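You operate a simulated robot arm through the tools that you are given. There is no shell and no other tool. Be economical: measure what you need, move in short steps, check, and stop when the job is done.

The job below is to be done with a simulated robot arm. You get a single attempt, and the scene is never put back.

JOB
Bleed the small radiator into the steel cup with the radiator key.
Fine: valve to 0 and wait for the blue heat pad first (it is over 40 C); shut the screw when water drips; leave the cup there, key back in its dish, valve to 2.

Only the result counts: the job must be done as asked and must still hold three seconds after the hand-in. Knocking over, shifting, dropping, spilling or breaking anything else fails it.

ROBOT AND FRAMES
A 7-joint arm with a two-finger parallel gripper on a trunk, on a base that drives. Base frame: it is fixed to the floor where the robot stands at the start and does not move with it; the origin is under the middle of the robot, x ahead of it, y to its left, z up. Readings come in mm, degrees, newtons and seconds.
With the tool pointing down near the work surface it reaches from about 340 to 780 mm from the robot's upright axis, wherever it stands. Its first joint turns from -166.0 to 166.0 degrees. Places, roughly: small radiator valve [600, 0, 700]; small radiator [500, 400, 400]; corner of the low table under the bleed pipe [300, 800, 500]; inside of the key dish [100, 1100, 500]; radiator valve [-4100, 2500, 700]. Payload 3.91 kg.
The TCP is the grasp point between the finger pads, 30 mm short of the fingertips. In the tool frame z runs along the fingers and y along their closing line. Largest opening 110 mm; finger width 20, thickness 10; the body of the gripper, 48 by 112 mm, starts 55 mm behind the TCP.
Orientation is that of the tool frame in the base frame, as a unit quaternion [x, y, z, w]. With the fingers straight down and closing along the base's y, the tool's x points along the base's -x, its y along +y and its z along -z.

CONTROLS
- The arm moves only by the tool nudge_tool. Its argument "plan" is a list of rows, each a list of 7 numbers: the shift along the tool's x, y, z in units of 400 mm (1.0 is 400 mm), then the turn, a rotation vector about the tool's x, y, z in units of 90 degrees (1.0 is 90 degrees), then the finger opening in mm, from 0 to 110. In form: [[tx, ty, tz, wx, wy, wz, hand], ...]. A call has 1 to 10 rows; each row is the pose to reach, as a shift and turn from the pose commanded when the call began, along the tool's axes at that moment. A call with a number of a shift or a turn outside -1 to 1 is refused whole. Each row takes 0.2 s and may step no farther than 50 mm and 8.6 degrees from the row before; otherwise, or with a gripper value out of range, the whole call is refused. Where a pose cannot be reached the arm comes as near as it can. A force on the tool above 90 N (or 10 N above the force at the start of the call, whichever is more), or a blocked arm, ends the call early, and 0.2 s more pass. Each finger travels about 153 mm/s and halts on what it meets, pressing with about 38 N; the grip force reading is that of the motor and also rises with nothing between the fingers. The clock runs only during rows and for 0.2 s after the last one: add rows that repeat a pose to give the fingers time. It gives the time, the measured TCP pose, the force on the tool (base axes), the opening and the grip force at its end, in the units of the frame above (readings bear some noise).
- Cameras (640 x 400 px; columns grow to the right, rows downward): "scene" is now at [-19.4, 204.7, 1314.6]; the picture's right is [0.70, -0.71, 0.00], its down [-0.52, -0.51, -0.68] and it looks along [0.49, 0.48, -0.73] (base axes); focal length 262 px, centre (320, 200). "wrist" rides on the gripper at [77, 7, -114] in the tool frame; the picture's right is [-0.09, 1.00, 0.00], its down [-0.80, -0.07, -0.59] and it looks along [-0.59, -0.05, 0.80] (tool axes); focal length 270 px, centre (320, 200). There is no depth. A picture from a camera that has moved, and an enlarged one, comes with that camera's place and axes in the base frame and with its lens.
- get_image(camera): a new picture of that camera. It takes no simulated time.
- lift_body(by): slides the trunk up (or, below 0, down) by that many mm; the arm and the scene camera ride with it, the base frame stays. It gives what a move gives, with no picture.
- drive_base(legs): drives the robot by 1 to 6 legs, each [ahead, turn to the left] in mm and degrees, along the robot's own axes; the way and the turn of a leg run together, so that a leg with both is an arc; at most 1500 mm and 180 degrees a leg. The arm and the cameras ride along, it lands a little off, and it stops where it bumps. It gives what a move gives.
- turn_head(pan, tilt): turns the head with the scene camera to pan (to the left, within 155 degrees either way) and tilt (down, from -29 to 69), counted from straight ahead of the robot. It gives what a move gives.
- inspect(camera, box): a new picture of the part [left, top, right, bottom] of that camera's present view, enlarged. It takes no simulated time.
- finish_job(): hands the job in; it is judged then, once.

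Go step by step. Nothing tells you exact positions but the pictures and the camera data: compare them with the known pose of the tool, close in by small moves and look again before you grip or let go. The budget is 120 turns and 78 pictures, counting those below and the enlarged ones. Unless the task says otherwise, let go and move clear before handing in, and close with one line.

The tools are called as name(argument=value, ...) on one line, values as JSON. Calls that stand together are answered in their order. nudge_tool: Moves the arm, as the interface text tells. Its arguments: {"type":"object","properties":{"plan":{"type":"array","items":{"type":"array","items":{"type":"number"}}}},"required":["plan"]} The other tools are called the same way: lift_body (by) slides the trunk up or down; drive_base (legs) drives the base; turn_head (pan, tilt) turns the head that bears the scene camera; get_image (camera) takes a picture; inspect (camera, box) takes an enlarged picture of a part of a camera's view; finish_job () hands the job in.

At the start:

```text
clock: 0.0
eef_pos: [111.9, 395.7, 1026.0]
tool_rot: [0.0, 1.0, 0.001, 0.0]
force: [0.2, -1.6, -0.4]
width: 110.0
grasp_force: 0.0
trunk travel left (down, up): [-300.0, 310.0]
robot x, y, heading: [-0.5, -0.2, 0.3]
head pan, tilt: [44.5, 47.0]
```

scene: 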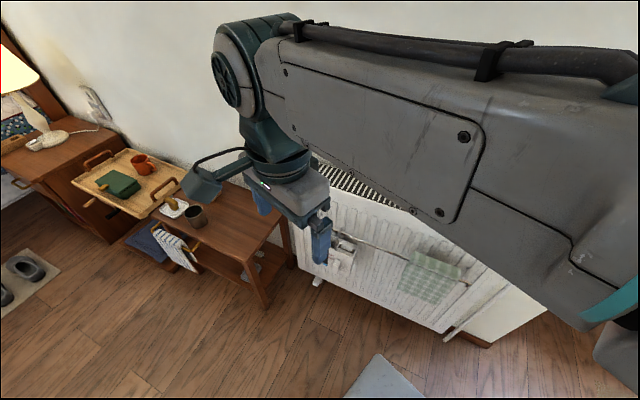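
wrist: 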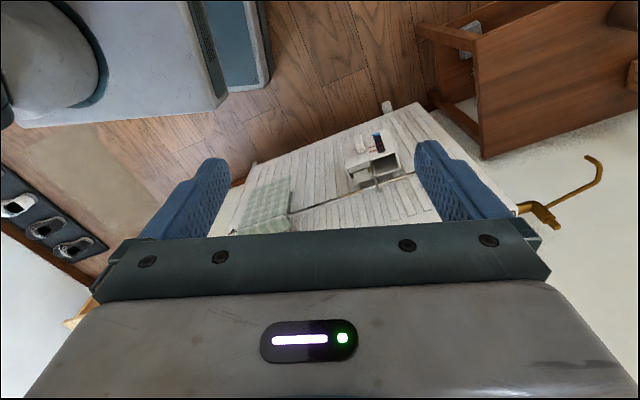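

I see the radiator by the wall, a low table with a cup and a dish, and a brass bleed pipe in the wrist view. First I'll enlarge the important parts and turn the head to see the valve.

inspect(camera="wrist", box=[220, 80, 640, 300])

inspect(camera="scene", box=[60, 130, 320, 300])

turn_head(pan=0, tilt=45)

get_image(camera="scene")

```text
1.52 times, centred on (430, 190) of wrist
camera zoom: at [35.4, 403.1, 1140.0], right [0.09, 1.0, 0.0], down [0.8, -0.07, 0.59], along [0.59, -0.05, -0.8], focal length 412 px, centre (152, 215)
```

zoom: 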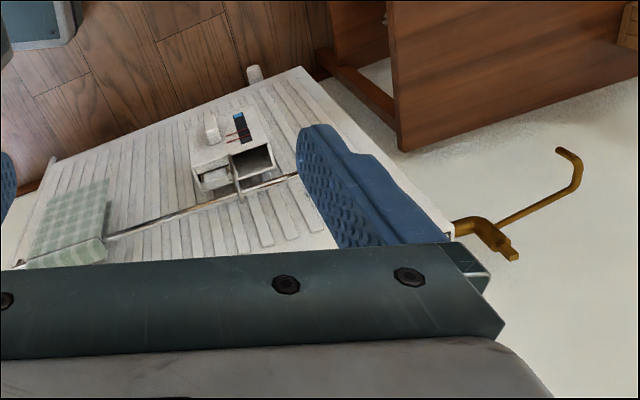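

```text
2.35 times, centred on (190, 215) of scene
camera zoom: at [-19.4, 204.7, 1314.6], right [0.7, -0.71, 0.0], down [-0.52, -0.51, -0.68], along [0.49, 0.48, -0.73], focal length 617 px, centre (626, 165)
```

zoom: 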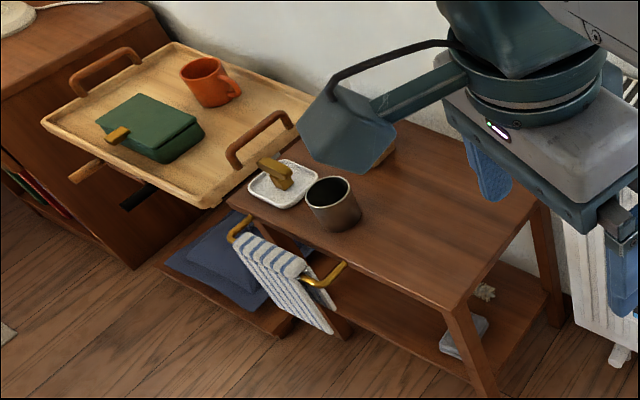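

```text
clock: 1.1
eef_pos: [112.2, 396.4, 1025.1]
tool_rot: [0.001, 1.0, 0.0, 0.0]
force: [0.7, 0.1, -0.2]
width: 110.0
grasp_force: 0.0
trunk travel left (down, up): [-300.0, 310.0]
robot x, y, heading: [-2.7, -1.3, -0.0]
head pan, tilt: [0.0, 45.0]
```

```text
73 pictures are left
camera scene: at [5.1, 149.0, 1317.4], right [0.0, -1.0, 0.0], down [-0.71, 0.0, -0.71], along [0.71, 0.0, -0.71], focal length 262 px, centre (320, 200)
```

scene: 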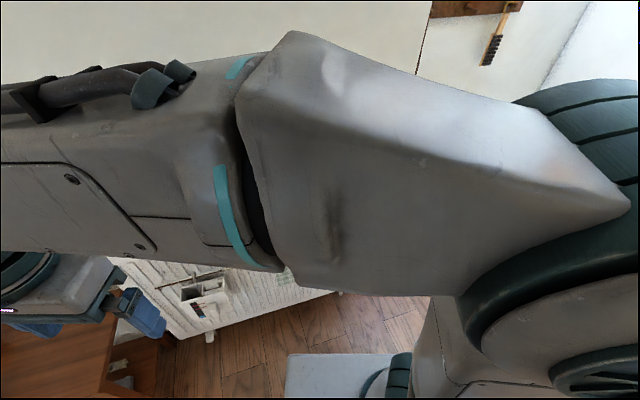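

The arm blocks the view of the valve, so I'll swing the hand toward it at a safe height and use the wrist camera.

nudge_tool(plan=[[-0.05, -0.108, 0, 0, 0, 0, 110], [-0.1, -0.217, 0, 0, 0, 0, 110], [-0.15, -0.325, 0, 0, 0, 0, 110], [-0.2, -0.433, 0, 0, 0, 0, 110], [-0.25, -0.542, 0, 0, 0, 0, 110], [-0.3, -0.65, 0, 0, 0, 0, 110], [-0.35, -0.758, 0, 0, 0, 0, 110], [-0.4, -0.867, 0, 0, 0, 0, 110], [-0.45, -0.975, 0, 0, 0, 0, 110]])

get_image(camera="wrist")

get_image(camera="scene")

```text
clock: 3.1
eef_pos: [296.8, 5.8, 1025.8]
tool_rot: [0.0, 1.0, 0.0, -0.001]
force: [-0.4, -0.4, -0.9]
width: 109.9
grasp_force: 0.0
trunk travel left (down, up): [-300.0, 310.0]
robot x, y, heading: [-1.0, -0.3, 0.1]
head pan, tilt: [0.0, 45.0]
```

```text
72 pictures are left
camera wrist: at [218.4, 13.1, 1140.3], right [0.09, 1.0, 0.0], down [0.8, -0.07, 0.59], along [0.59, -0.05, -0.8], focal length 270 px, centre (320, 200)
```

wrist: 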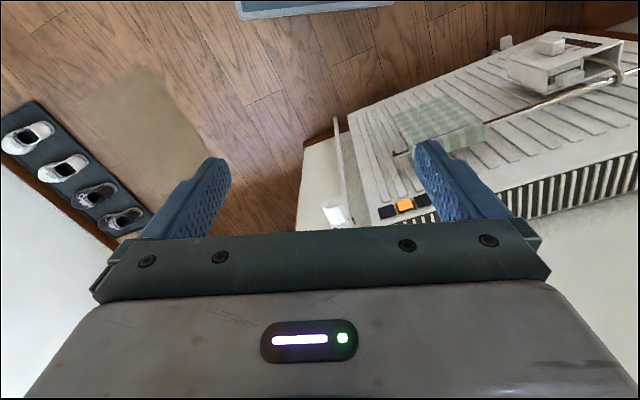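

```text
71 pictures are left
camera scene: at [5.0, 148.8, 1317.5], right [0.0, -1.0, 0.0], down [-0.71, 0.0, -0.71], along [0.71, 0.0, -0.71], focal length 262 px, centre (320, 200)
```

scene: 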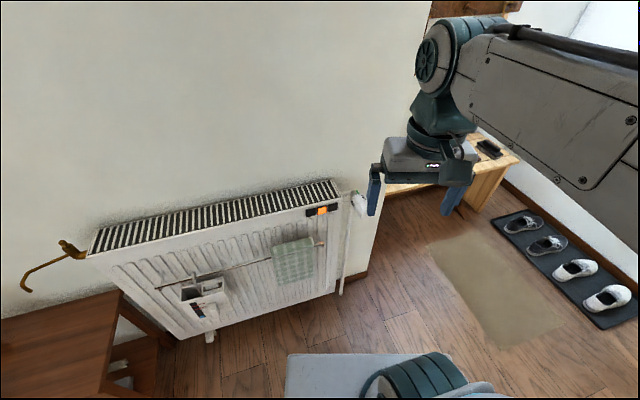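

Now the valve (white head at the right end of the radiator) and a coloured indicator (orange now) are visible. I'll enlarge both.

inspect(camera="scene", box=[280, 170, 400, 245])

inspect(camera="scene", box=[0, 220, 240, 370])

inspect(camera="wrist", box=[290, 130, 450, 230])

```text
5.33 times, centred on (340, 208) of scene
camera zoom: at [5.0, 148.8, 1317.5], right [0.0, -1.0, 0.0], down [-0.71, 0.0, -0.71], along [0.71, 0.0, -0.71], focal length 1398 px, centre (213, 160)
```

zoom: 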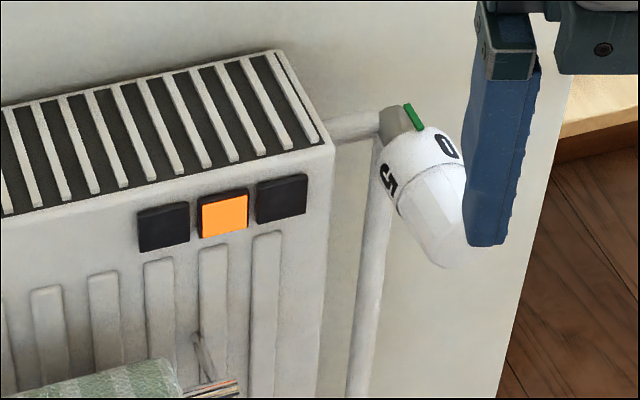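

```text
2.67 times, centred on (120, 295) of scene
camera zoom: at [5.0, 148.8, 1317.5], right [0.0, -1.0, 0.0], down [-0.71, 0.0, -0.71], along [0.71, 0.0, -0.71], focal length 699 px, centre (853, -53)
```

zoom: 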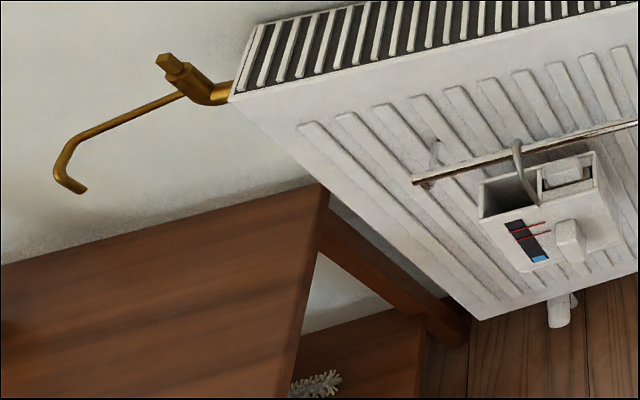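

```text
4.00 times, centred on (370, 180) of wrist
camera zoom: at [218.4, 13.1, 1140.3], right [0.09, 1.0, 0.0], down [0.8, -0.07, 0.59], along [0.59, -0.05, -0.8], focal length 1081 px, centre (120, 280)
```

zoom: 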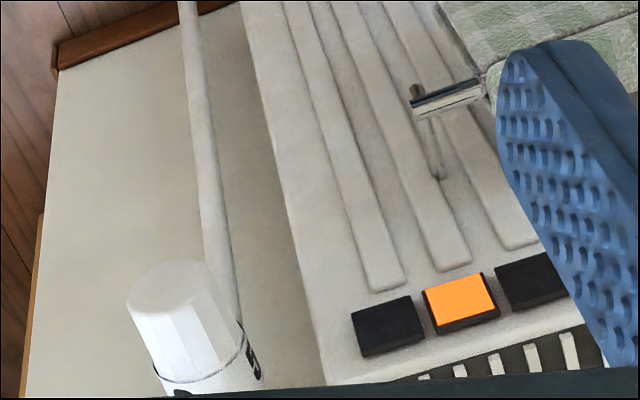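

The valve head sits near (570, 20, 700), its axis tilted about 18 degrees with the radiator, with a green index pin on top. I'll bring the wrist camera closer to read the scale.

nudge_tool(plan=[[-0.07, 0, 0.1, 0, 0, 0, 110], [-0.13, 0, 0.2, 0, 0, 0, 110], [-0.2, 0, 0.3, 0, 0, 0, 110], [-0.27, 0, 0.4, 0, 0, 0, 110]])

get_image(camera="wrist")

inspect(camera="scene", box=[330, 180, 394, 220])

```text
clock: 4.1
eef_pos: [401.2, 4.2, 866.7]
tool_rot: [0.0, 1.0, 0.0, 0.0]
force: [1.0, 0.1, 0.0]
width: 110.0
grasp_force: 0.0
trunk travel left (down, up): [-300.0, 310.0]
robot x, y, heading: [0.9, -0.3, -0.1]
head pan, tilt: [0.0, 45.0]
```

```text
67 pictures are left
camera wrist: at [324.3, 11.7, 981.5], right [0.09, 1.0, 0.0], down [0.8, -0.07, 0.59], along [0.59, -0.05, -0.8], focal length 270 px, centre (320, 200)
```

wrist: 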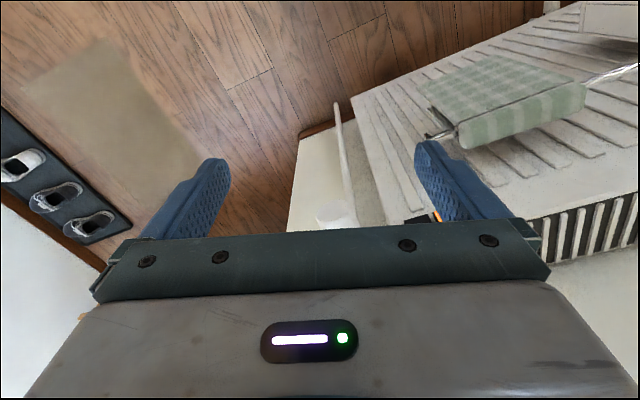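

```text
10.00 times, centred on (362, 200) of scene
camera zoom: at [5.0, 148.8, 1317.5], right [0.0, -1.0, 0.0], down [-0.71, 0.0, -0.71], along [0.71, 0.0, -0.71], focal length 2622 px, centre (-100, 200)
```

zoom: 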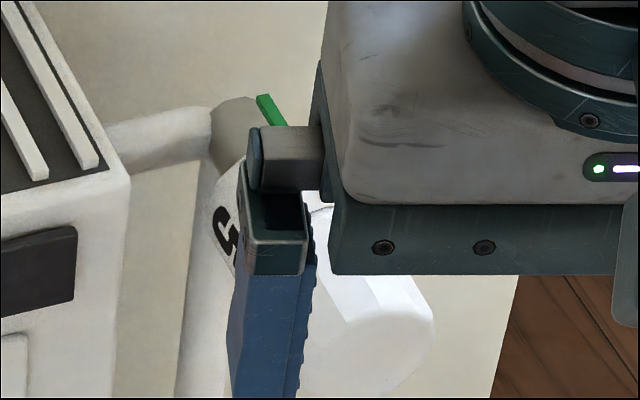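

The finger blocks the scale in this view. I'll swing the hand to the horizontal, pulled back, and then look again.

nudge_tool(plan=[[0.03, 0, -0.02, 0, -0.095, 0, 110], [0.08, 0, -0.02, 0, -0.19, 0, 110], [0.13, 0, -0.0, 0, -0.285, 0, 110], [0.18, 0, 0.02, 0, -0.38, 0, 110], [0.2, 0, 0.04, 0, -0.475, 0, 110], [0.2, 0, 0.06, 0, -0.57, 0, 110], [0.2, 0, 0.08, 0, -0.665, 0, 110], [0.2, 0, 0.1, 0, -0.76, 0, 110], [0.2, 0, 0.12, 0, -0.855, 0, 110], [0.2, 0, 0.14, 0, -0.95, 0, 110]])

get_image(camera="scene")

```text
clock: 6.3
eef_pos: [512.8, 138.6, 909.0]
tool_rot: [-0.027, 0.659, 0.003, 0.752]
force: [-3.1, -0.5, 5.5]
width: 109.8
grasp_force: 0.0
out of reach, approached as far as the arm can: row 3, 4, 5, 6, 7, 8, 9, 10
trunk travel left (down, up): [-300.0, 310.0]
robot x, y, heading: [-4.0, -0.7, 0.1]
head pan, tilt: [0.0, 45.0]
```

```text
65 pictures are left
camera scene: at [4.8, 151.6, 1317.2], right [0.0, -1.0, 0.0], down [-0.71, 0.0, -0.71], along [0.71, 0.0, -0.71], focal length 262 px, centre (320, 200)
```

scene: 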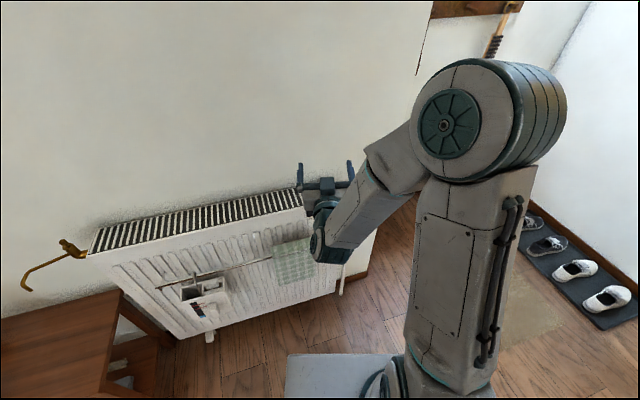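

The horizontal hand cannot come that close to the trunk, so I'll drive the base back 200 mm to gain room for the approach.

drive_base(legs=[[-220, 0]])

get_image(camera="scene")

```text
clock: 8.0
eef_pos: [288.5, 122.8, 769.4]
tool_rot: [0.011, 0.739, -0.001, 0.674]
force: [0.5, -0.5, -0.1]
width: 109.8
grasp_force: 0.0
trunk travel left (down, up): [-300.0, 310.0]
robot x, y, heading: [-221.3, 1.7, -0.5]
head pan, tilt: [0.0, 45.0]
```

```text
64 pictures are left
camera scene: at [-213.9, 149.0, 1317.5], right [0.0, -1.0, 0.0], down [-0.71, 0.0, -0.71], along [0.71, 0.0, -0.71], focal length 262 px, centre (320, 200)
```

scene: 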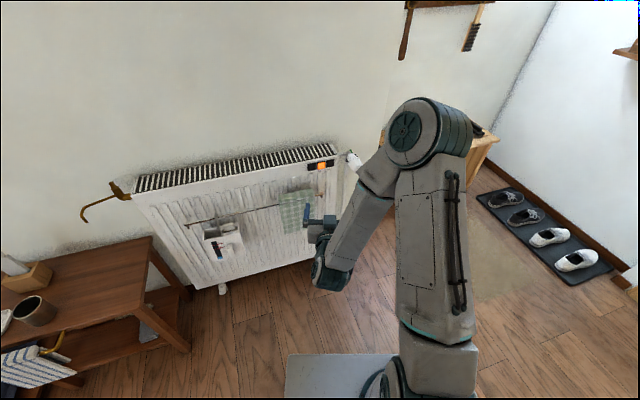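

The hand settled horizontal at (288, 123, 769). I'll read the valve scale and the pads.

inspect(camera="scene", box=[312, 140, 376, 180])

get_image(camera="wrist")

```text
10.00 times, centred on (344, 160) of scene
camera zoom: at [-213.9, 149.0, 1317.5], right [0.0, -1.0, 0.0], down [-0.71, 0.0, -0.71], along [0.71, 0.0, -0.71], focal length 2622 px, centre (80, 600)
```

zoom: 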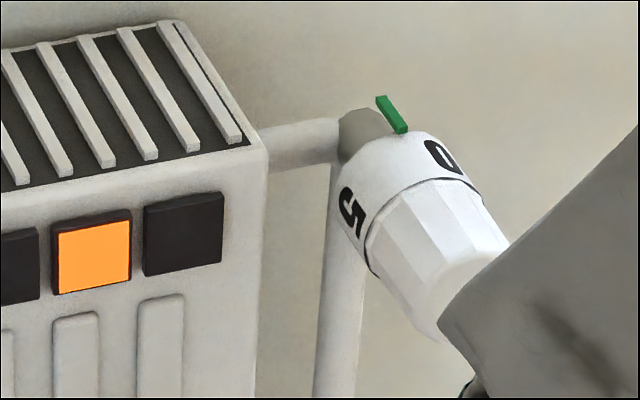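

```text
62 pictures are left
camera wrist: at [167.4, 133.7, 702.5], right [0.03, 0.99, 0.1], down [-0.52, -0.07, 0.85], along [0.85, -0.08, 0.52], focal length 270 px, centre (320, 200)
```

wrist: 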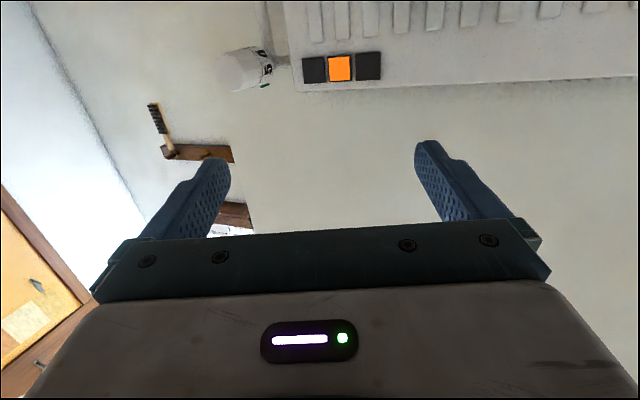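

The pin seems to lie between "5" (left) and "0" (right). I want to see the remaining digits from below with the wrist camera.

inspect(camera="wrist", box=[210, 35, 306, 95])

```text
6.67 times, centred on (258, 65) of wrist
camera zoom: at [167.4, 133.7, 702.5], right [0.03, 0.99, 0.1], down [-0.52, -0.07, 0.85], along [0.85, -0.08, 0.52], focal length 1802 px, centre (733, 1100)
```

zoom: 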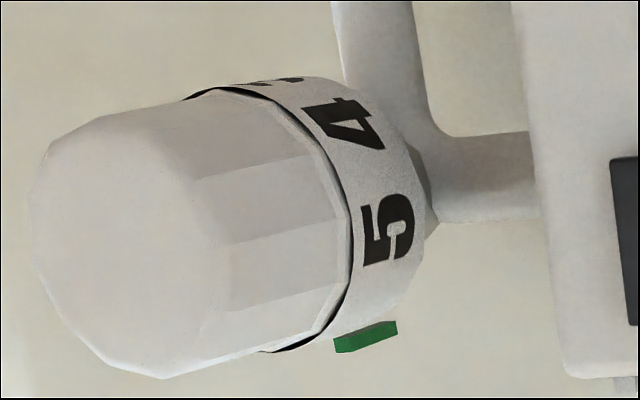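

Digits run clockwise 0→5, with 3 apparently at the bottom and the pin between 5 and 0. Before turning anything I want to be sure what the index mark is, so I'll lower the hand to see the underside.

nudge_tool(plan=[[0.09, -0.06, 0, 0, 0, 0, 110], [0.18, -0.12, 0, 0, 0, 0, 110], [0.27, -0.18, 0, 0, 0, 0, 110], [0.36, -0.24, 0, 0, 0, 0, 110]])

get_image(camera="wrist")

```text
clock: 9.0
eef_pos: [272.5, 29.4, 623.7]
tool_rot: [0.013, 0.738, -0.002, 0.674]
force: [0.3, 0.0, 0.0]
width: 110.0
grasp_force: 0.0
trunk travel left (down, up): [-300.0, 310.0]
robot x, y, heading: [-221.2, 3.0, -0.2]
head pan, tilt: [0.0, 45.0]
```

```text
60 pictures are left
camera wrist: at [151.8, 39.5, 557.1], right [0.03, 0.99, 0.1], down [-0.52, -0.07, 0.85], along [0.85, -0.08, 0.52], focal length 270 px, centre (320, 200)
```

wrist: 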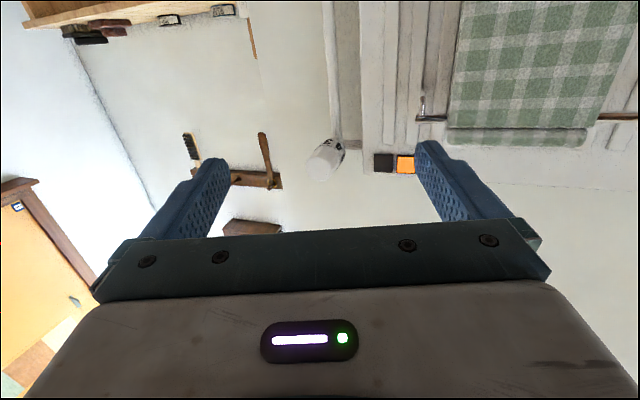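

inspect(camera="wrist", box=[296, 130, 360, 190])

inspect(camera="scene", box=[330, 143, 370, 168])

```text
6.67 times, centred on (328, 160) of wrist
camera zoom: at [151.8, 39.5, 557.1], right [0.03, 0.99, 0.1], down [-0.52, -0.07, 0.85], along [0.85, -0.08, 0.52], focal length 1802 px, centre (267, 467)
```

zoom: 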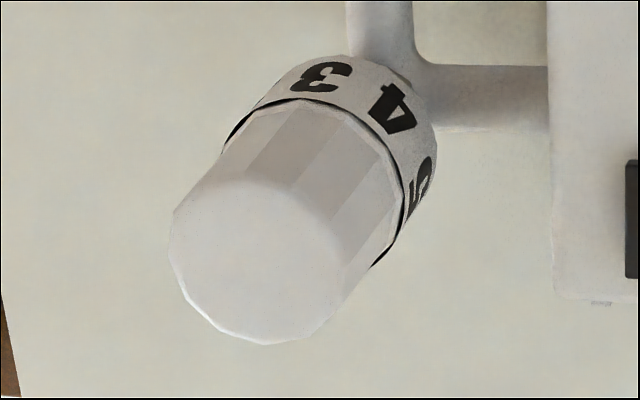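

```text
16.00 times, centred on (350, 156) of scene
camera zoom: at [-214.3, 149.2, 1317.5], right [0.0, -1.0, 0.0], down [-0.71, 0.0, -0.71], along [0.71, 0.0, -0.71], focal length 4195 px, centre (-160, 912)
```

zoom: 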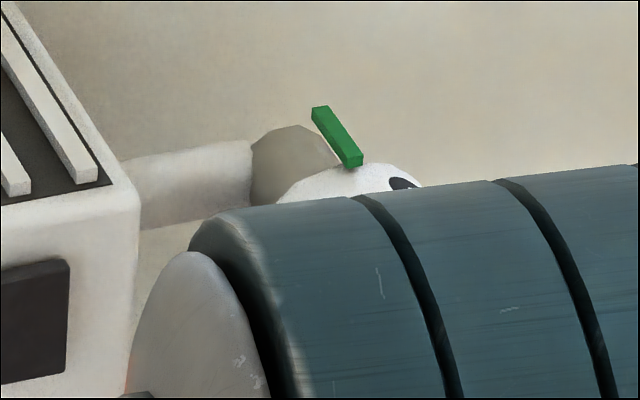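

The green pin is the only index I see from here, and the right flank is still hidden. I'll slide the hand to the right and yaw it to look at that side.

nudge_tool(plan=[[-0.04, -0.11, 0, -0.08, 0, 0, 110], [-0.08, -0.22, 0, -0.16, 0, 0, 110], [-0.12, -0.33, 0, -0.24, 0, 0, 110], [-0.16, -0.44, 0, -0.32, 0, 0, 110], [-0.2, -0.55, 0, -0.4, 0, 0, 110]])

get_image(camera="wrist")

inspect(camera="scene", box=[322, 143, 370, 173])

```text
clock: 10.2
eef_pos: [277.8, -191.8, 700.5]
tool_rot: [-0.197, 0.703, 0.226, 0.645]
force: [0.3, -0.4, -0.7]
width: 110.0
grasp_force: 0.0
trunk travel left (down, up): [-300.0, 310.0]
robot x, y, heading: [-217.7, -2.1, -0.4]
head pan, tilt: [0.0, 45.0]
```

```text
57 pictures are left
camera wrist: at [172.6, -250.7, 631.1], right [-0.56, 0.82, 0.15], down [-0.37, -0.41, 0.83], along [0.74, 0.41, 0.53], focal length 270 px, centre (320, 200)
```

wrist: 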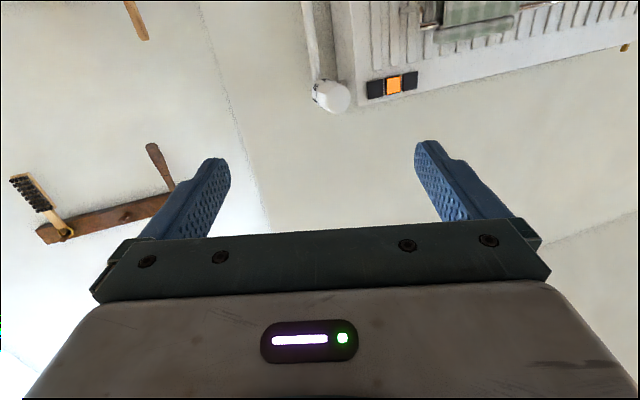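

```text
13.33 times, centred on (346, 158) of scene
camera zoom: at [-213.8, 149.1, 1317.4], right [0.0, -1.0, 0.0], down [-0.71, 0.0, -0.71], along [0.71, 0.0, -0.71], focal length 3496 px, centre (-27, 760)
```

zoom: 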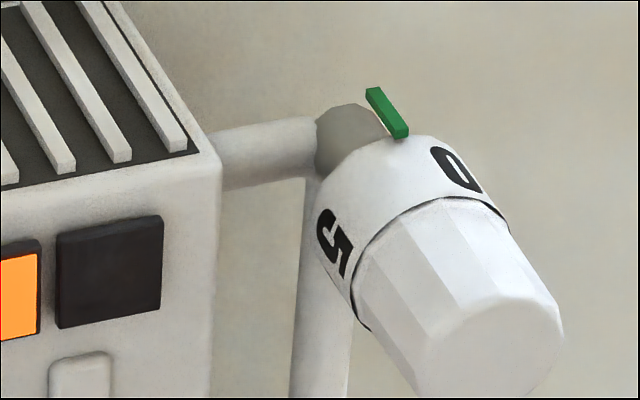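

inspect(camera="wrist", box=[298, 66, 362, 126])

```text
6.67 times, centred on (330, 96) of wrist
camera zoom: at [172.6, -250.7, 631.1], right [-0.56, 0.82, 0.15], down [-0.37, -0.41, 0.83], along [0.74, 0.41, 0.53], focal length 1802 px, centre (253, 893)
```

zoom: 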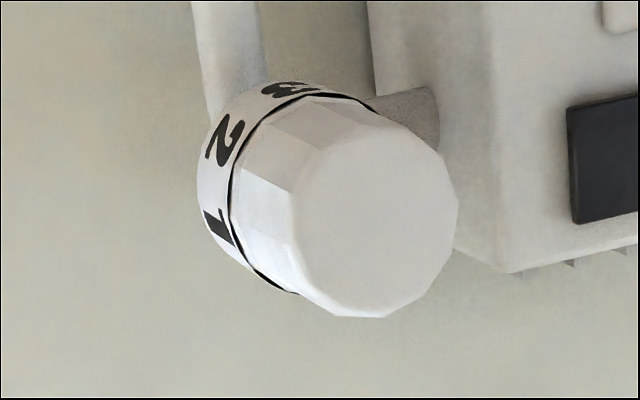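

Digits sit every ~51° with the pin halfway between the blank and 0, so 0 is about 25° clockwise of the pin as I face it. I'll line up the hand with the valve axis (face at about (525, 8, 729), yaw 17°).

nudge_tool(plan=[[-0.0178, 0.0187, 0.1057, 0.033, -0.008, -0.0056, 110], [-0.0355, 0.0373, 0.2113, 0.066, -0.016, -0.0112, 110], [-0.0533, 0.056, 0.317, 0.099, -0.024, -0.0168, 110], [-0.071, 0.0747, 0.4227, 0.132, -0.032, -0.0225, 110], [-0.0888, 0.0933, 0.5283, 0.165, -0.04, -0.028, 110], [-0.1065, 0.112, 0.634, 0.198, -0.048, -0.0337, 110]])

get_image(camera="wrist")

get_image(camera="scene")

```text
clock: 11.6
eef_pos: [464.5, -9.6, 729.6]
tool_rot: [-0.105, 0.7, 0.106, 0.699]
force: [-0.3, -0.1, 0.0]
width: 110.0
grasp_force: 0.2
trunk travel left (down, up): [-300.0, 310.0]
robot x, y, heading: [-215.5, 2.2, -0.1]
head pan, tilt: [0.0, 45.0]
```

```text
54 pictures are left
camera wrist: at [351.4, -36.5, 652.4], right [-0.29, 0.95, 0.09], down [-0.55, -0.24, 0.8], along [0.78, 0.18, 0.59], focal length 270 px, centre (320, 200)
```

wrist: 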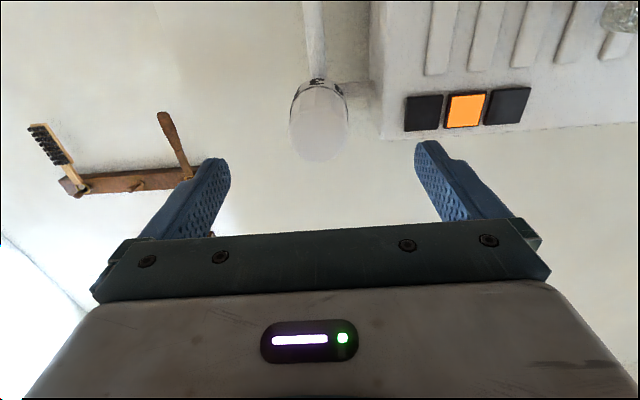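

```text
53 pictures are left
camera scene: at [-214.2, 148.8, 1317.5], right [0.0, -1.0, 0.0], down [-0.71, 0.0, -0.71], along [0.71, 0.0, -0.71], focal length 262 px, centre (320, 200)
```

scene: 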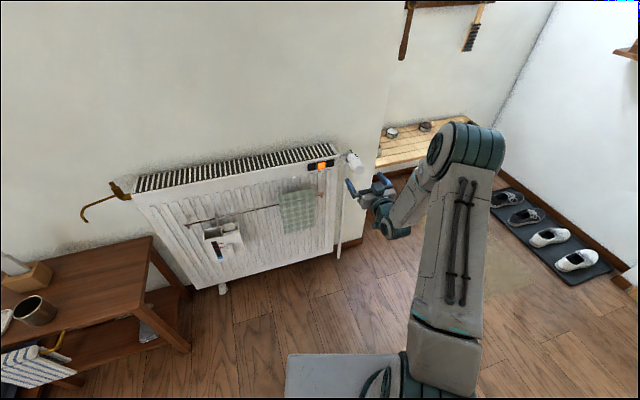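

The head is centred in the wrist view, as it should be. I'll advance 80 mm and close on it.

nudge_tool(plan=[[0, 0, 0.1, 0, 0, 0, 110], [0, 0, 0.2, 0, 0, 0, 110], [0, 0, 0.2, 0, 0, 0, 110], [0, 0, 0.2, 0, 0, 0, 40], [0, 0, 0.2, 0, 0, 0, 40], [0, 0, 0.2, 0, 0, 0, 40]])

inspect(camera="scene", box=[312, 138, 392, 188])

```text
clock: 13.0
eef_pos: [540.4, 13.2, 729.7]
tool_rot: [-0.103, 0.699, 0.104, 0.7]
force: [12.7, -15.2, 1.4]
width: 48.2
grasp_force: 45.1
trunk travel left (down, up): [-300.0, 310.0]
robot x, y, heading: [-216.3, -0.9, -0.1]
head pan, tilt: [0.0, 45.0]
```

```text
8.00 times, centred on (352, 163) of scene
camera zoom: at [-212.4, 147.6, 1317.7], right [-0.01, -1.0, 0.0], down [-0.71, 0.0, -0.71], along [0.71, 0.0, -0.71], focal length 2098 px, centre (64, 496)
```

zoom: 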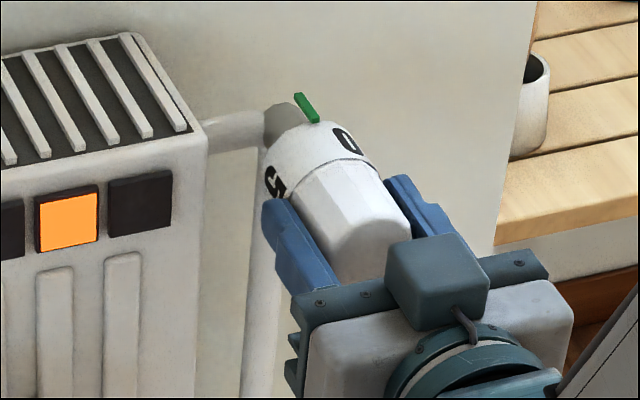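

Gripped (width 48) with a clear view of the pin and digits. I'll turn counter-clockwise about 25° toward 0 and watch.

nudge_tool(plan=[[0, 0, 0, 0, 0, -0.09, 40], [0, 0, 0, 0, 0, -0.18, 40], [0, 0, 0, 0, 0, -0.27, 40], [0, 0, 0, 0, 0, -0.27, 40]])

inspect(camera="scene", box=[312, 138, 392, 188])

```text
clock: 14.0
eef_pos: [541.6, 12.4, 729.4]
tool_rot: [-0.249, 0.662, -0.045, 0.706]
force: [37.3, -15.7, 7.1]
width: 48.1
grasp_force: 44.5
trunk travel left (down, up): [-300.0, 310.0]
robot x, y, heading: [-219.3, -1.3, -0.2]
head pan, tilt: [0.0, 45.0]
```

```text
8.00 times, centred on (352, 163) of scene
camera zoom: at [-210.9, 147.5, 1317.7], right [0.0, -1.0, 0.0], down [-0.71, 0.0, -0.71], along [0.71, 0.0, -0.71], focal length 2098 px, centre (64, 496)
```

zoom: 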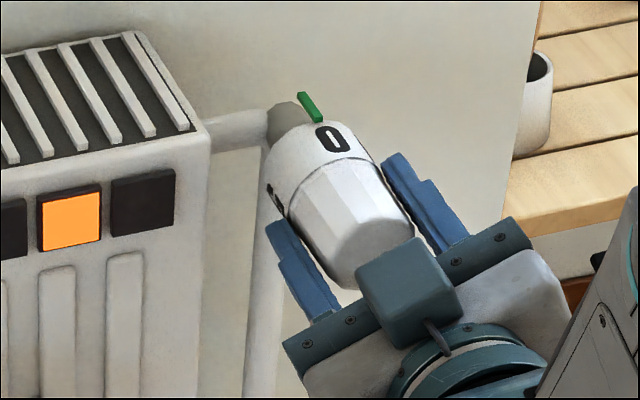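

The 0 now lines up with the green pin within a degree or two. I'll let go, back off straight and check it.

nudge_tool(plan=[[0, 0, 0, 0, 0, 0, 110], [0, 0, 0, 0, 0, 0, 110], [0, 0, -0.1, 0, 0, 0, 110], [0, 0, -0.2, 0, 0, 0, 110], [0, 0, -0.3, 0, 0, 0, 110]])

inspect(camera="scene", box=[320, 140, 368, 170])

```text
clock: 15.2
eef_pos: [423.5, -22.9, 731.5]
tool_rot: [-0.249, 0.661, -0.045, 0.706]
force: [0.0, -0.2, -0.9]
width: 110.0
grasp_force: 0.1
trunk travel left (down, up): [-300.0, 310.0]
robot x, y, heading: [-222.6, 1.9, -0.4]
head pan, tilt: [0.0, 45.0]
```

```text
13.33 times, centred on (344, 155) of scene
camera zoom: at [-213.8, 148.9, 1317.5], right [0.0, -1.0, 0.0], down [-0.71, 0.0, -0.71], along [0.71, 0.0, -0.71], focal length 3496 px, centre (0, 800)
```

zoom: 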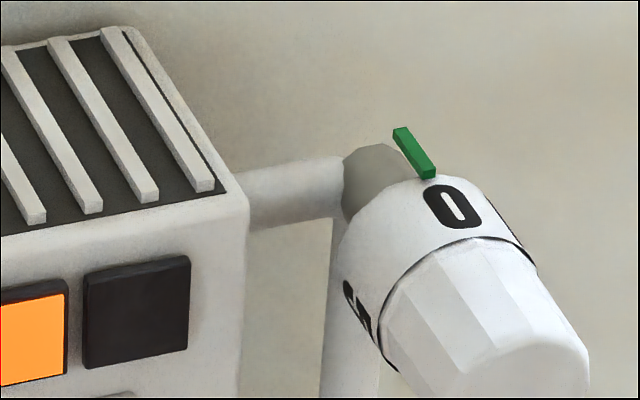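

Zero sits right under the pin. While the radiator cools I'll look toward the table with the key dish and the cup.

turn_head(pan=55, tilt=35)

get_image(camera="scene")

```text
clock: 16.4
eef_pos: [424.0, -23.0, 731.3]
tool_rot: [-0.249, 0.662, -0.043, 0.706]
force: [-1.0, -0.6, -0.2]
width: 110.1
grasp_force: 0.0
trunk travel left (down, up): [-300.0, 310.0]
robot x, y, heading: [-219.7, -0.9, 0.0]
head pan, tilt: [55.0, 35.0]
```

```text
49 pictures are left
camera scene: at [-244.6, 221.0, 1332.3], right [0.82, -0.58, 0.0], down [-0.33, -0.47, -0.82], along [0.47, 0.67, -0.57], focal length 262 px, centre (320, 200)
```

scene: 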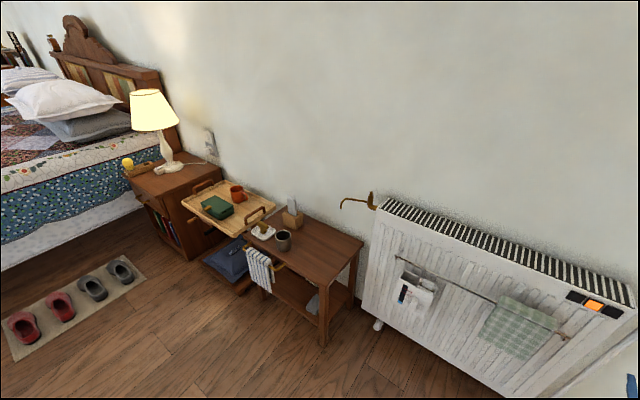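

The table stands at the left with dish near (80, 1120) and cup near (100, 985). I'll fold the arm to point down, raised and close in, before driving there.

nudge_tool(plan=[[-0.059, -0.0025, -0.052, -0.0055, 0.0889, 0.0313, 110], [-0.118, -0.005, -0.104, -0.011, 0.1778, 0.0626, 110], [-0.177, -0.0075, -0.156, -0.0165, 0.2667, 0.0939, 110], [-0.236, -0.01, -0.208, -0.022, 0.3556, 0.1252, 110], [-0.295, -0.0125, -0.26, -0.0275, 0.4445, 0.1565, 110], [-0.354, -0.015, -0.311, -0.033, 0.5334, 0.1878, 110], [-0.413, -0.0175, -0.363, -0.0385, 0.6223, 0.2191, 110], [-0.472, -0.02, -0.415, -0.044, 0.7112, 0.2504, 110], [-0.531, -0.0225, -0.467, -0.0495, 0.8001, 0.2817, 110], [-0.59, -0.025, -0.519, -0.055, 0.889, 0.313, 110]])

```text
clock: 18.6
eef_pos: [199.4, 0.2, 949.6]
tool_rot: [-0.034, 0.994, -0.008, 0.099]
force: [0.0, 0.7, 0.1]
width: 110.4
grasp_force: 0.1
out of reach, approached as far as the arm can: row 6, 7
trunk travel left (down, up): [-300.0, 310.0]
robot x, y, heading: [-219.3, -1.2, -0.4]
head pan, tilt: [55.0, 35.0]
```

The arm is folded. I'll level the tool and drive: left 90°, ahead 700 mm, then right 60° to face the table.

nudge_tool(plan=[[0, 0, 0, -0.005, 0.063, 0.022, 110], [0, 0, 0, -0.01, 0.126, 0.043, 110]])

drive_base(legs=[[0, 90], [700, 0], [0, -60]])

turn_head(pan=5, tilt=45)

get_image(camera="scene")

get_image(camera="wrist")

```text
clock: 19.2
eef_pos: [199.4, 0.5, 949.0]
tool_rot: [0.0, 1.0, 0.001, 0.0]
force: [0.1, -0.2, -0.3]
width: 110.4
grasp_force: 0.0
trunk travel left (down, up): [-300.0, 310.0]
robot x, y, heading: [-222.2, 0.2, -0.0]
head pan, tilt: [55.0, 35.0]
```

```text
clock: 29.6
eef_pos: [134.9, 916.8, 948.9]
tool_rot: [-0.261, 0.965, 0.001, 0.0]
force: [-0.3, 0.4, 0.1]
width: 110.0
grasp_force: 0.0
trunk travel left (down, up): [-300.0, 310.0]
robot x, y, heading: [-226.2, 707.8, 30.3]
head pan, tilt: [55.0, 35.0]
```

```text
clock: 30.8
eef_pos: [135.1, 916.7, 949.6]
tool_rot: [-0.262, 0.965, 0.001, 0.0]
force: [-0.2, 0.0, -1.1]
width: 110.0
grasp_force: 0.0
trunk travel left (down, up): [-300.0, 310.0]
robot x, y, heading: [-226.2, 705.3, 30.1]
head pan, tilt: [5.0, 45.0]
```

```text
48 pictures are left
camera scene: at [-301.6, 843.8, 1317.5], right [0.57, -0.82, 0.0], down [-0.58, -0.41, -0.71], along [0.58, 0.41, -0.71], focal length 262 px, centre (320, 200)
```

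scene: 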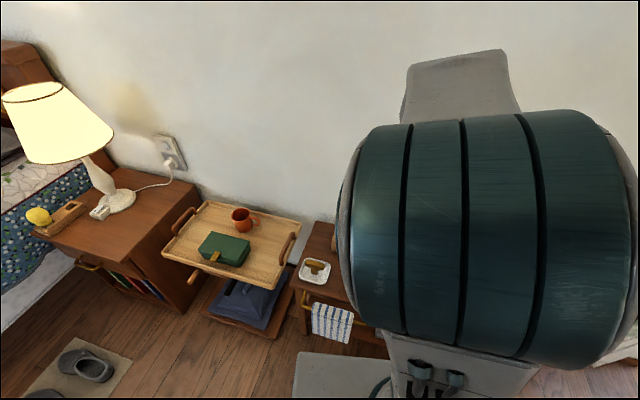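

```text
47 pictures are left
camera wrist: at [64.7, 884.3, 1063.2], right [-0.43, 0.9, 0.0], down [0.73, 0.34, 0.6], along [0.54, 0.26, -0.8], focal length 270 px, centre (320, 200)
```

wrist: 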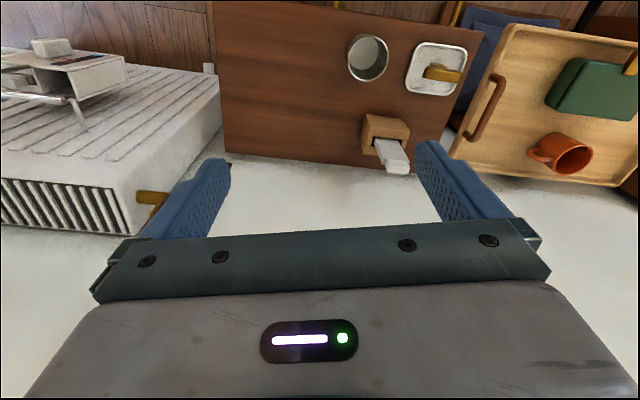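

The wrist camera sees the cup and the key in its white dish. I'll enlarge the key in both views.

inspect(camera="wrist", box=[330, 20, 490, 120])

inspect(camera="scene", box=[284, 240, 348, 300])

```text
4.00 times, centred on (410, 70) of wrist
camera zoom: at [64.7, 884.3, 1063.2], right [-0.43, 0.9, 0.0], down [0.73, 0.34, 0.6], along [0.54, 0.26, -0.8], focal length 1081 px, centre (-40, 720)
```

zoom: 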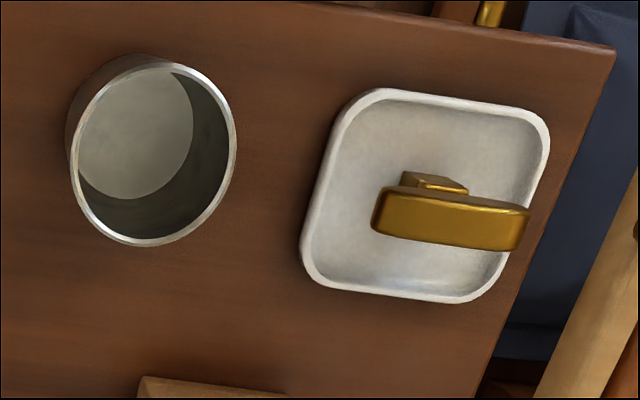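

```text
6.67 times, centred on (316, 270) of scene
camera zoom: at [-301.6, 843.8, 1317.5], right [0.57, -0.82, 0.0], down [-0.58, -0.41, -0.71], along [0.58, 0.41, -0.71], focal length 1748 px, centre (347, -267)
```

zoom: 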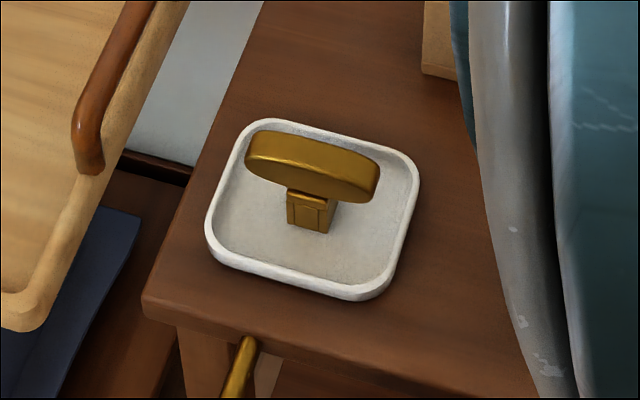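

The key stands upright in the dish: wing handle on top at about (67, 1125, 549), lying along the table's length, socket down. Before grasping I'll look at the bleed screw to plan its direction.

nudge_tool(plan=[[0, -0.12, 0, 0, 0, 0, 110], [0, -0.24, 0, 0, 0, 0, 110], [0, -0.36, 0, 0, 0, 0, 110], [0, -0.45, 0, 0, 0, 0, 110]])

inspect(camera="wrist", box=[160, 80, 416, 240])

get_image(camera="scene")

```text
clock: 31.8
eef_pos: [225.7, 762.7, 949.0]
tool_rot: [-0.262, 0.965, 0.001, 0.001]
force: [-0.4, -0.1, -0.4]
width: 110.2
grasp_force: 0.1
trunk travel left (down, up): [-300.0, 310.0]
robot x, y, heading: [-227.8, 707.9, 29.7]
head pan, tilt: [5.0, 45.0]
```

```text
2.50 times, centred on (288, 160) of wrist
camera zoom: at [156.7, 729.2, 1063.4], right [-0.43, 0.9, 0.0], down [0.73, 0.34, 0.6], along [0.54, 0.26, -0.8], focal length 676 px, centre (400, 300)
```

zoom: 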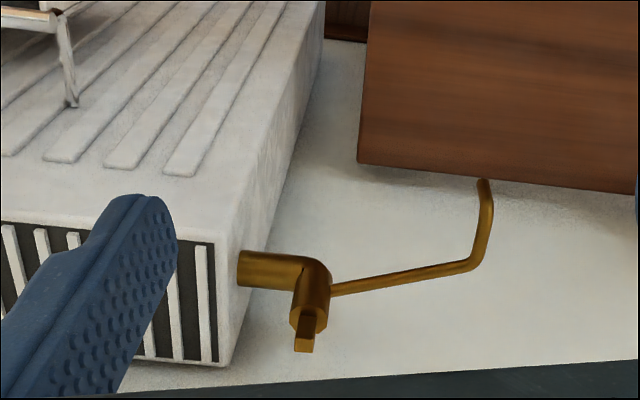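

```text
43 pictures are left
camera scene: at [-301.5, 843.6, 1317.5], right [0.57, -0.82, 0.0], down [-0.58, -0.41, -0.71], along [0.58, 0.41, -0.71], focal length 262 px, centre (320, 200)
```

scene: 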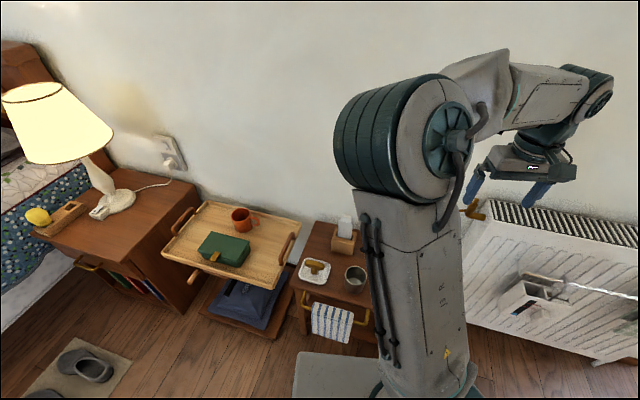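

The square screw head points straight up at about (388, 784, 792), so the key goes onto it from above. I'll enlarge the screw and check the heat pad.

inspect(camera="wrist", box=[256, 184, 304, 226])

turn_head(pan=-60, tilt=35)

get_image(camera="scene")

```text
9.52 times, centred on (280, 205) of wrist
camera zoom: at [156.7, 729.2, 1063.4], right [-0.43, 0.9, 0.0], down [0.73, 0.34, 0.6], along [0.54, 0.26, -0.8], focal length 2574 px, centre (701, 152)
```

zoom: 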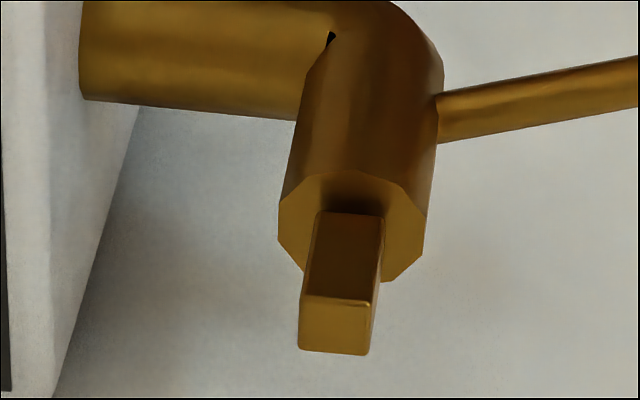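

```text
clock: 33.2
eef_pos: [226.3, 763.8, 950.1]
tool_rot: [-0.262, 0.965, 0.0, 0.001]
force: [-0.9, 0.0, -0.1]
width: 110.0
grasp_force: 0.0
trunk travel left (down, up): [-300.0, 310.0]
robot x, y, heading: [-231.0, 707.6, 29.7]
head pan, tilt: [-60.0, 35.0]
```

```text
41 pictures are left
camera scene: at [-291.8, 753.0, 1332.3], right [-0.5, -0.87, 0.0], down [-0.5, 0.29, -0.82], along [0.71, -0.41, -0.57], focal length 262 px, centre (320, 200)
```

scene: 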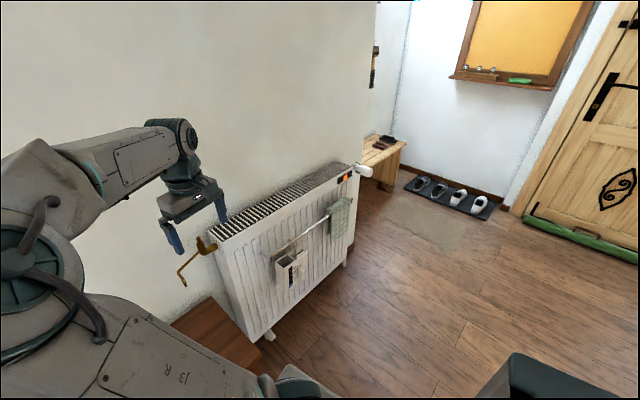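

The screw's faces lie along the radiator (~106°), and the pad still looks orange. I'll swing over the key, turning the hand so the fingers close across the handle and the camera stays away from the wall later.

nudge_tool(plan=[[-0.0115, 0.098, 0.05, 0, 0, 0.094, 110], [-0.023, 0.196, 0.1, 0, 0, 0.188, 110], [-0.0345, 0.294, 0.15, 0, 0, 0.282, 110], [-0.046, 0.392, 0.2, 0, 0, 0.376, 110], [-0.0575, 0.49, 0.25, 0, 0, 0.47, 110], [-0.069, 0.588, 0.3, 0, 0, 0.564, 110], [-0.0805, 0.686, 0.35, 0, 0, 0.658, 110], [-0.092, 0.784, 0.4, 0, 0, 0.752, 110], [-0.1035, 0.882, 0.45, 0, 0, 0.846, 110], [-0.115, 0.98, 0.5, 0, 0, 0.94, 110]])

nudge_tool(plan=[[0, 0, 0, 0, 0, 0.08, 110], [0, 0, 0, 0, 0, 0.164, 110], [0, 0, 0, 0, 0, 0.164, 110]])

get_image(camera="wrist")

```text
clock: 35.4
eef_pos: [76.4, 835.9, 739.5]
tool_rot: [0.437, 0.899, 0.01, -0.003]
force: [0.2, -0.5, -0.6]
width: 110.1
grasp_force: 0.1
out of reach, approached as far as the arm can: row 7, 8, 9, 10
trunk travel left (down, up): [-300.0, 310.0]
robot x, y, heading: [-225.4, 704.1, 30.1]
head pan, tilt: [-60.0, 35.0]
```

```text
clock: 36.2
eef_pos: [84.2, 757.7, 761.7]
tool_rot: [0.566, 0.824, 0.002, -0.001]
force: [0.4, 0.8, 0.3]
width: 110.1
grasp_force: 0.0
out of reach, approached as far as the arm can: row 1, 2, 3
trunk travel left (down, up): [-300.0, 310.0]
robot x, y, heading: [-225.5, 706.8, 29.9]
head pan, tilt: [-60.0, 35.0]
```

```text
40 pictures are left
camera wrist: at [63.0, 831.8, 875.5], right [0.96, 0.28, 0.0], down [0.22, -0.78, 0.59], along [0.16, -0.57, -0.81], focal length 270 px, centre (320, 200)
```

wrist: 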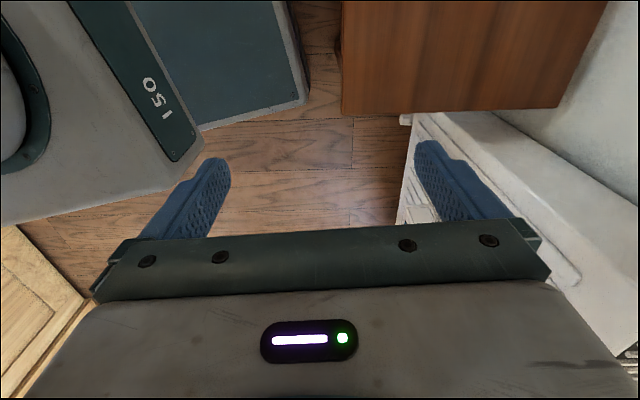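

The wrist joint runs out in that turning direction, so I'll use the opposite roll (camera on the cup side), which has plenty of room. First a small turn back to see how the commanded pose behaves.

nudge_tool(plan=[[0, 0, 0, 0, 0, -0.09, 110], [0, 0, 0, 0, 0, -0.18, 110], [0, 0, 0, 0, 0, -0.27, 110]])

```text
clock: 37.0
eef_pos: [85.4, 758.5, 763.6]
tool_rot: [0.378, 0.926, 0.002, 0.0]
force: [0.0, 0.5, -0.2]
width: 110.0
grasp_force: 0.1
trunk travel left (down, up): [-300.0, 310.0]
robot x, y, heading: [-226.2, 705.8, 29.9]
head pan, tilt: [-60.0, 35.0]
```

The command follows the reached pose. Now the long turn the other way, moving over the key.

nudge_tool(plan=[[0.0675, 0.0623, 0.0107, 0, 0, -0.095, 110], [0.135, 0.1246, 0.0215, 0, 0, -0.19, 110], [0.2025, 0.187, 0.032, 0, 0, -0.285, 110], [0.27, 0.249, 0.043, 0, 0, -0.38, 110], [0.3375, 0.3115, 0.054, 0, 0, -0.475, 110], [0.405, 0.374, 0.0645, 0, 0, -0.57, 110], [0.4725, 0.436, 0.075, 0, 0, -0.665, 110], [0.54, 0.498, 0.086, 0, 0, -0.76, 110], [0.6075, 0.561, 0.097, 0, 0, -0.855, 110], [0.675, 0.623, 0.1075, 0, 0, -0.95, 110]])

nudge_tool(plan=[[0, 0, 0, 0, 0, -0.09, 110], [0, 0, 0, 0, 0, -0.18, 110], [0, 0, 0, 0, 0, -0.27, 110], [0, 0, 0, 0, 0, -0.36, 110], [0, 0, 0, 0, 0, -0.45, 110], [0, 0, 0, 0, 0, -0.54, 110], [0, 0, 0, 0, 0, -0.63, 110], [0, 0, 0, 0, 0, -0.72, 110], [0, 0, 0, 0, 0, -0.777, 110]])

get_image(camera="wrist")

```text
clock: 39.2
eef_pos: [70.5, 1123.0, 721.9]
tool_rot: [-0.35, 0.937, 0.001, 0.001]
force: [-0.5, -0.5, -0.2]
width: 110.0
grasp_force: 0.1
trunk travel left (down, up): [-300.0, 310.0]
robot x, y, heading: [-227.8, 708.7, 30.0]
head pan, tilt: [-60.0, 35.0]
```

```text
clock: 41.2
eef_pos: [69.8, 1123.9, 721.8]
tool_rot: [0.823, -0.568, 0.0, -0.001]
force: [1.3, -1.1, -0.4]
width: 110.3
grasp_force: 0.1
trunk travel left (down, up): [-300.0, 310.0]
robot x, y, heading: [-228.8, 704.9, 30.3]
head pan, tilt: [-60.0, 35.0]
```

```text
39 pictures are left
camera wrist: at [91.1, 1049.9, 836.3], right [-0.96, -0.27, 0.0], down [-0.22, 0.77, 0.6], along [-0.16, 0.57, -0.8], focal length 270 px, centre (320, 200)
```

wrist: 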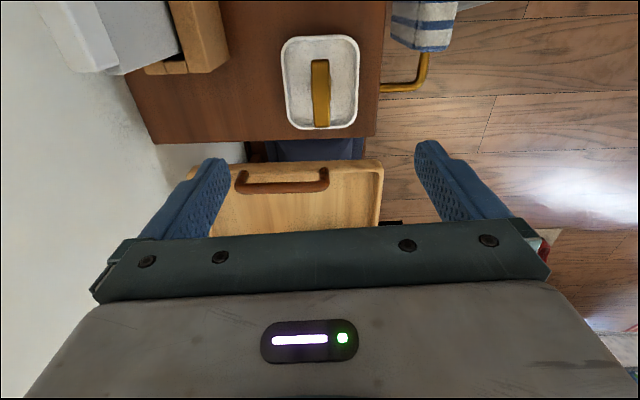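

The handle is exactly under the TCP and aligned with the fingers. I'll lower to z = 553 with the fingers at 70 mm and look before closing.

nudge_tool(plan=[[0, 0, 0.1055, 0, 0, 0, 70], [0, 0, 0.211, 0, 0, 0, 70], [0, 0, 0.3165, 0, 0, 0, 70], [0, 0, 0.422, 0, 0, 0, 70], [0, 0, 0.422, 0, 0, 0, 70]])

get_image(camera="wrist")

```text
clock: 42.4
eef_pos: [70.3, 1124.7, 552.1]
tool_rot: [0.822, -0.569, 0.0, -0.001]
force: [-0.4, -1.3, 0.8]
width: 70.0
grasp_force: 0.1
trunk travel left (down, up): [-300.0, 310.0]
robot x, y, heading: [-224.8, 707.0, 30.0]
head pan, tilt: [-60.0, 35.0]
```

```text
38 pictures are left
camera wrist: at [90.6, 1050.8, 667.2], right [-0.96, -0.27, 0.0], down [-0.22, 0.77, 0.6], along [-0.16, 0.57, -0.8], focal length 270 px, centre (320, 200)
```

wrist: 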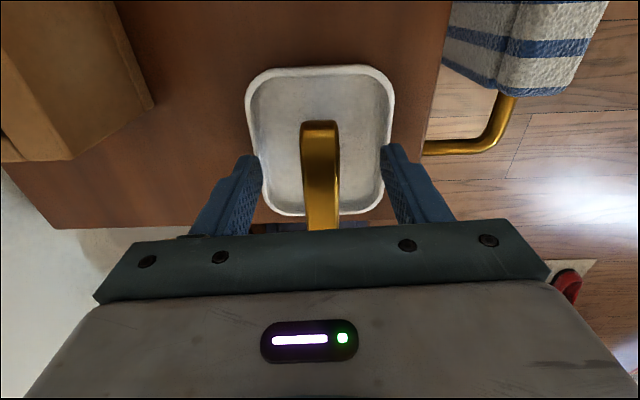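

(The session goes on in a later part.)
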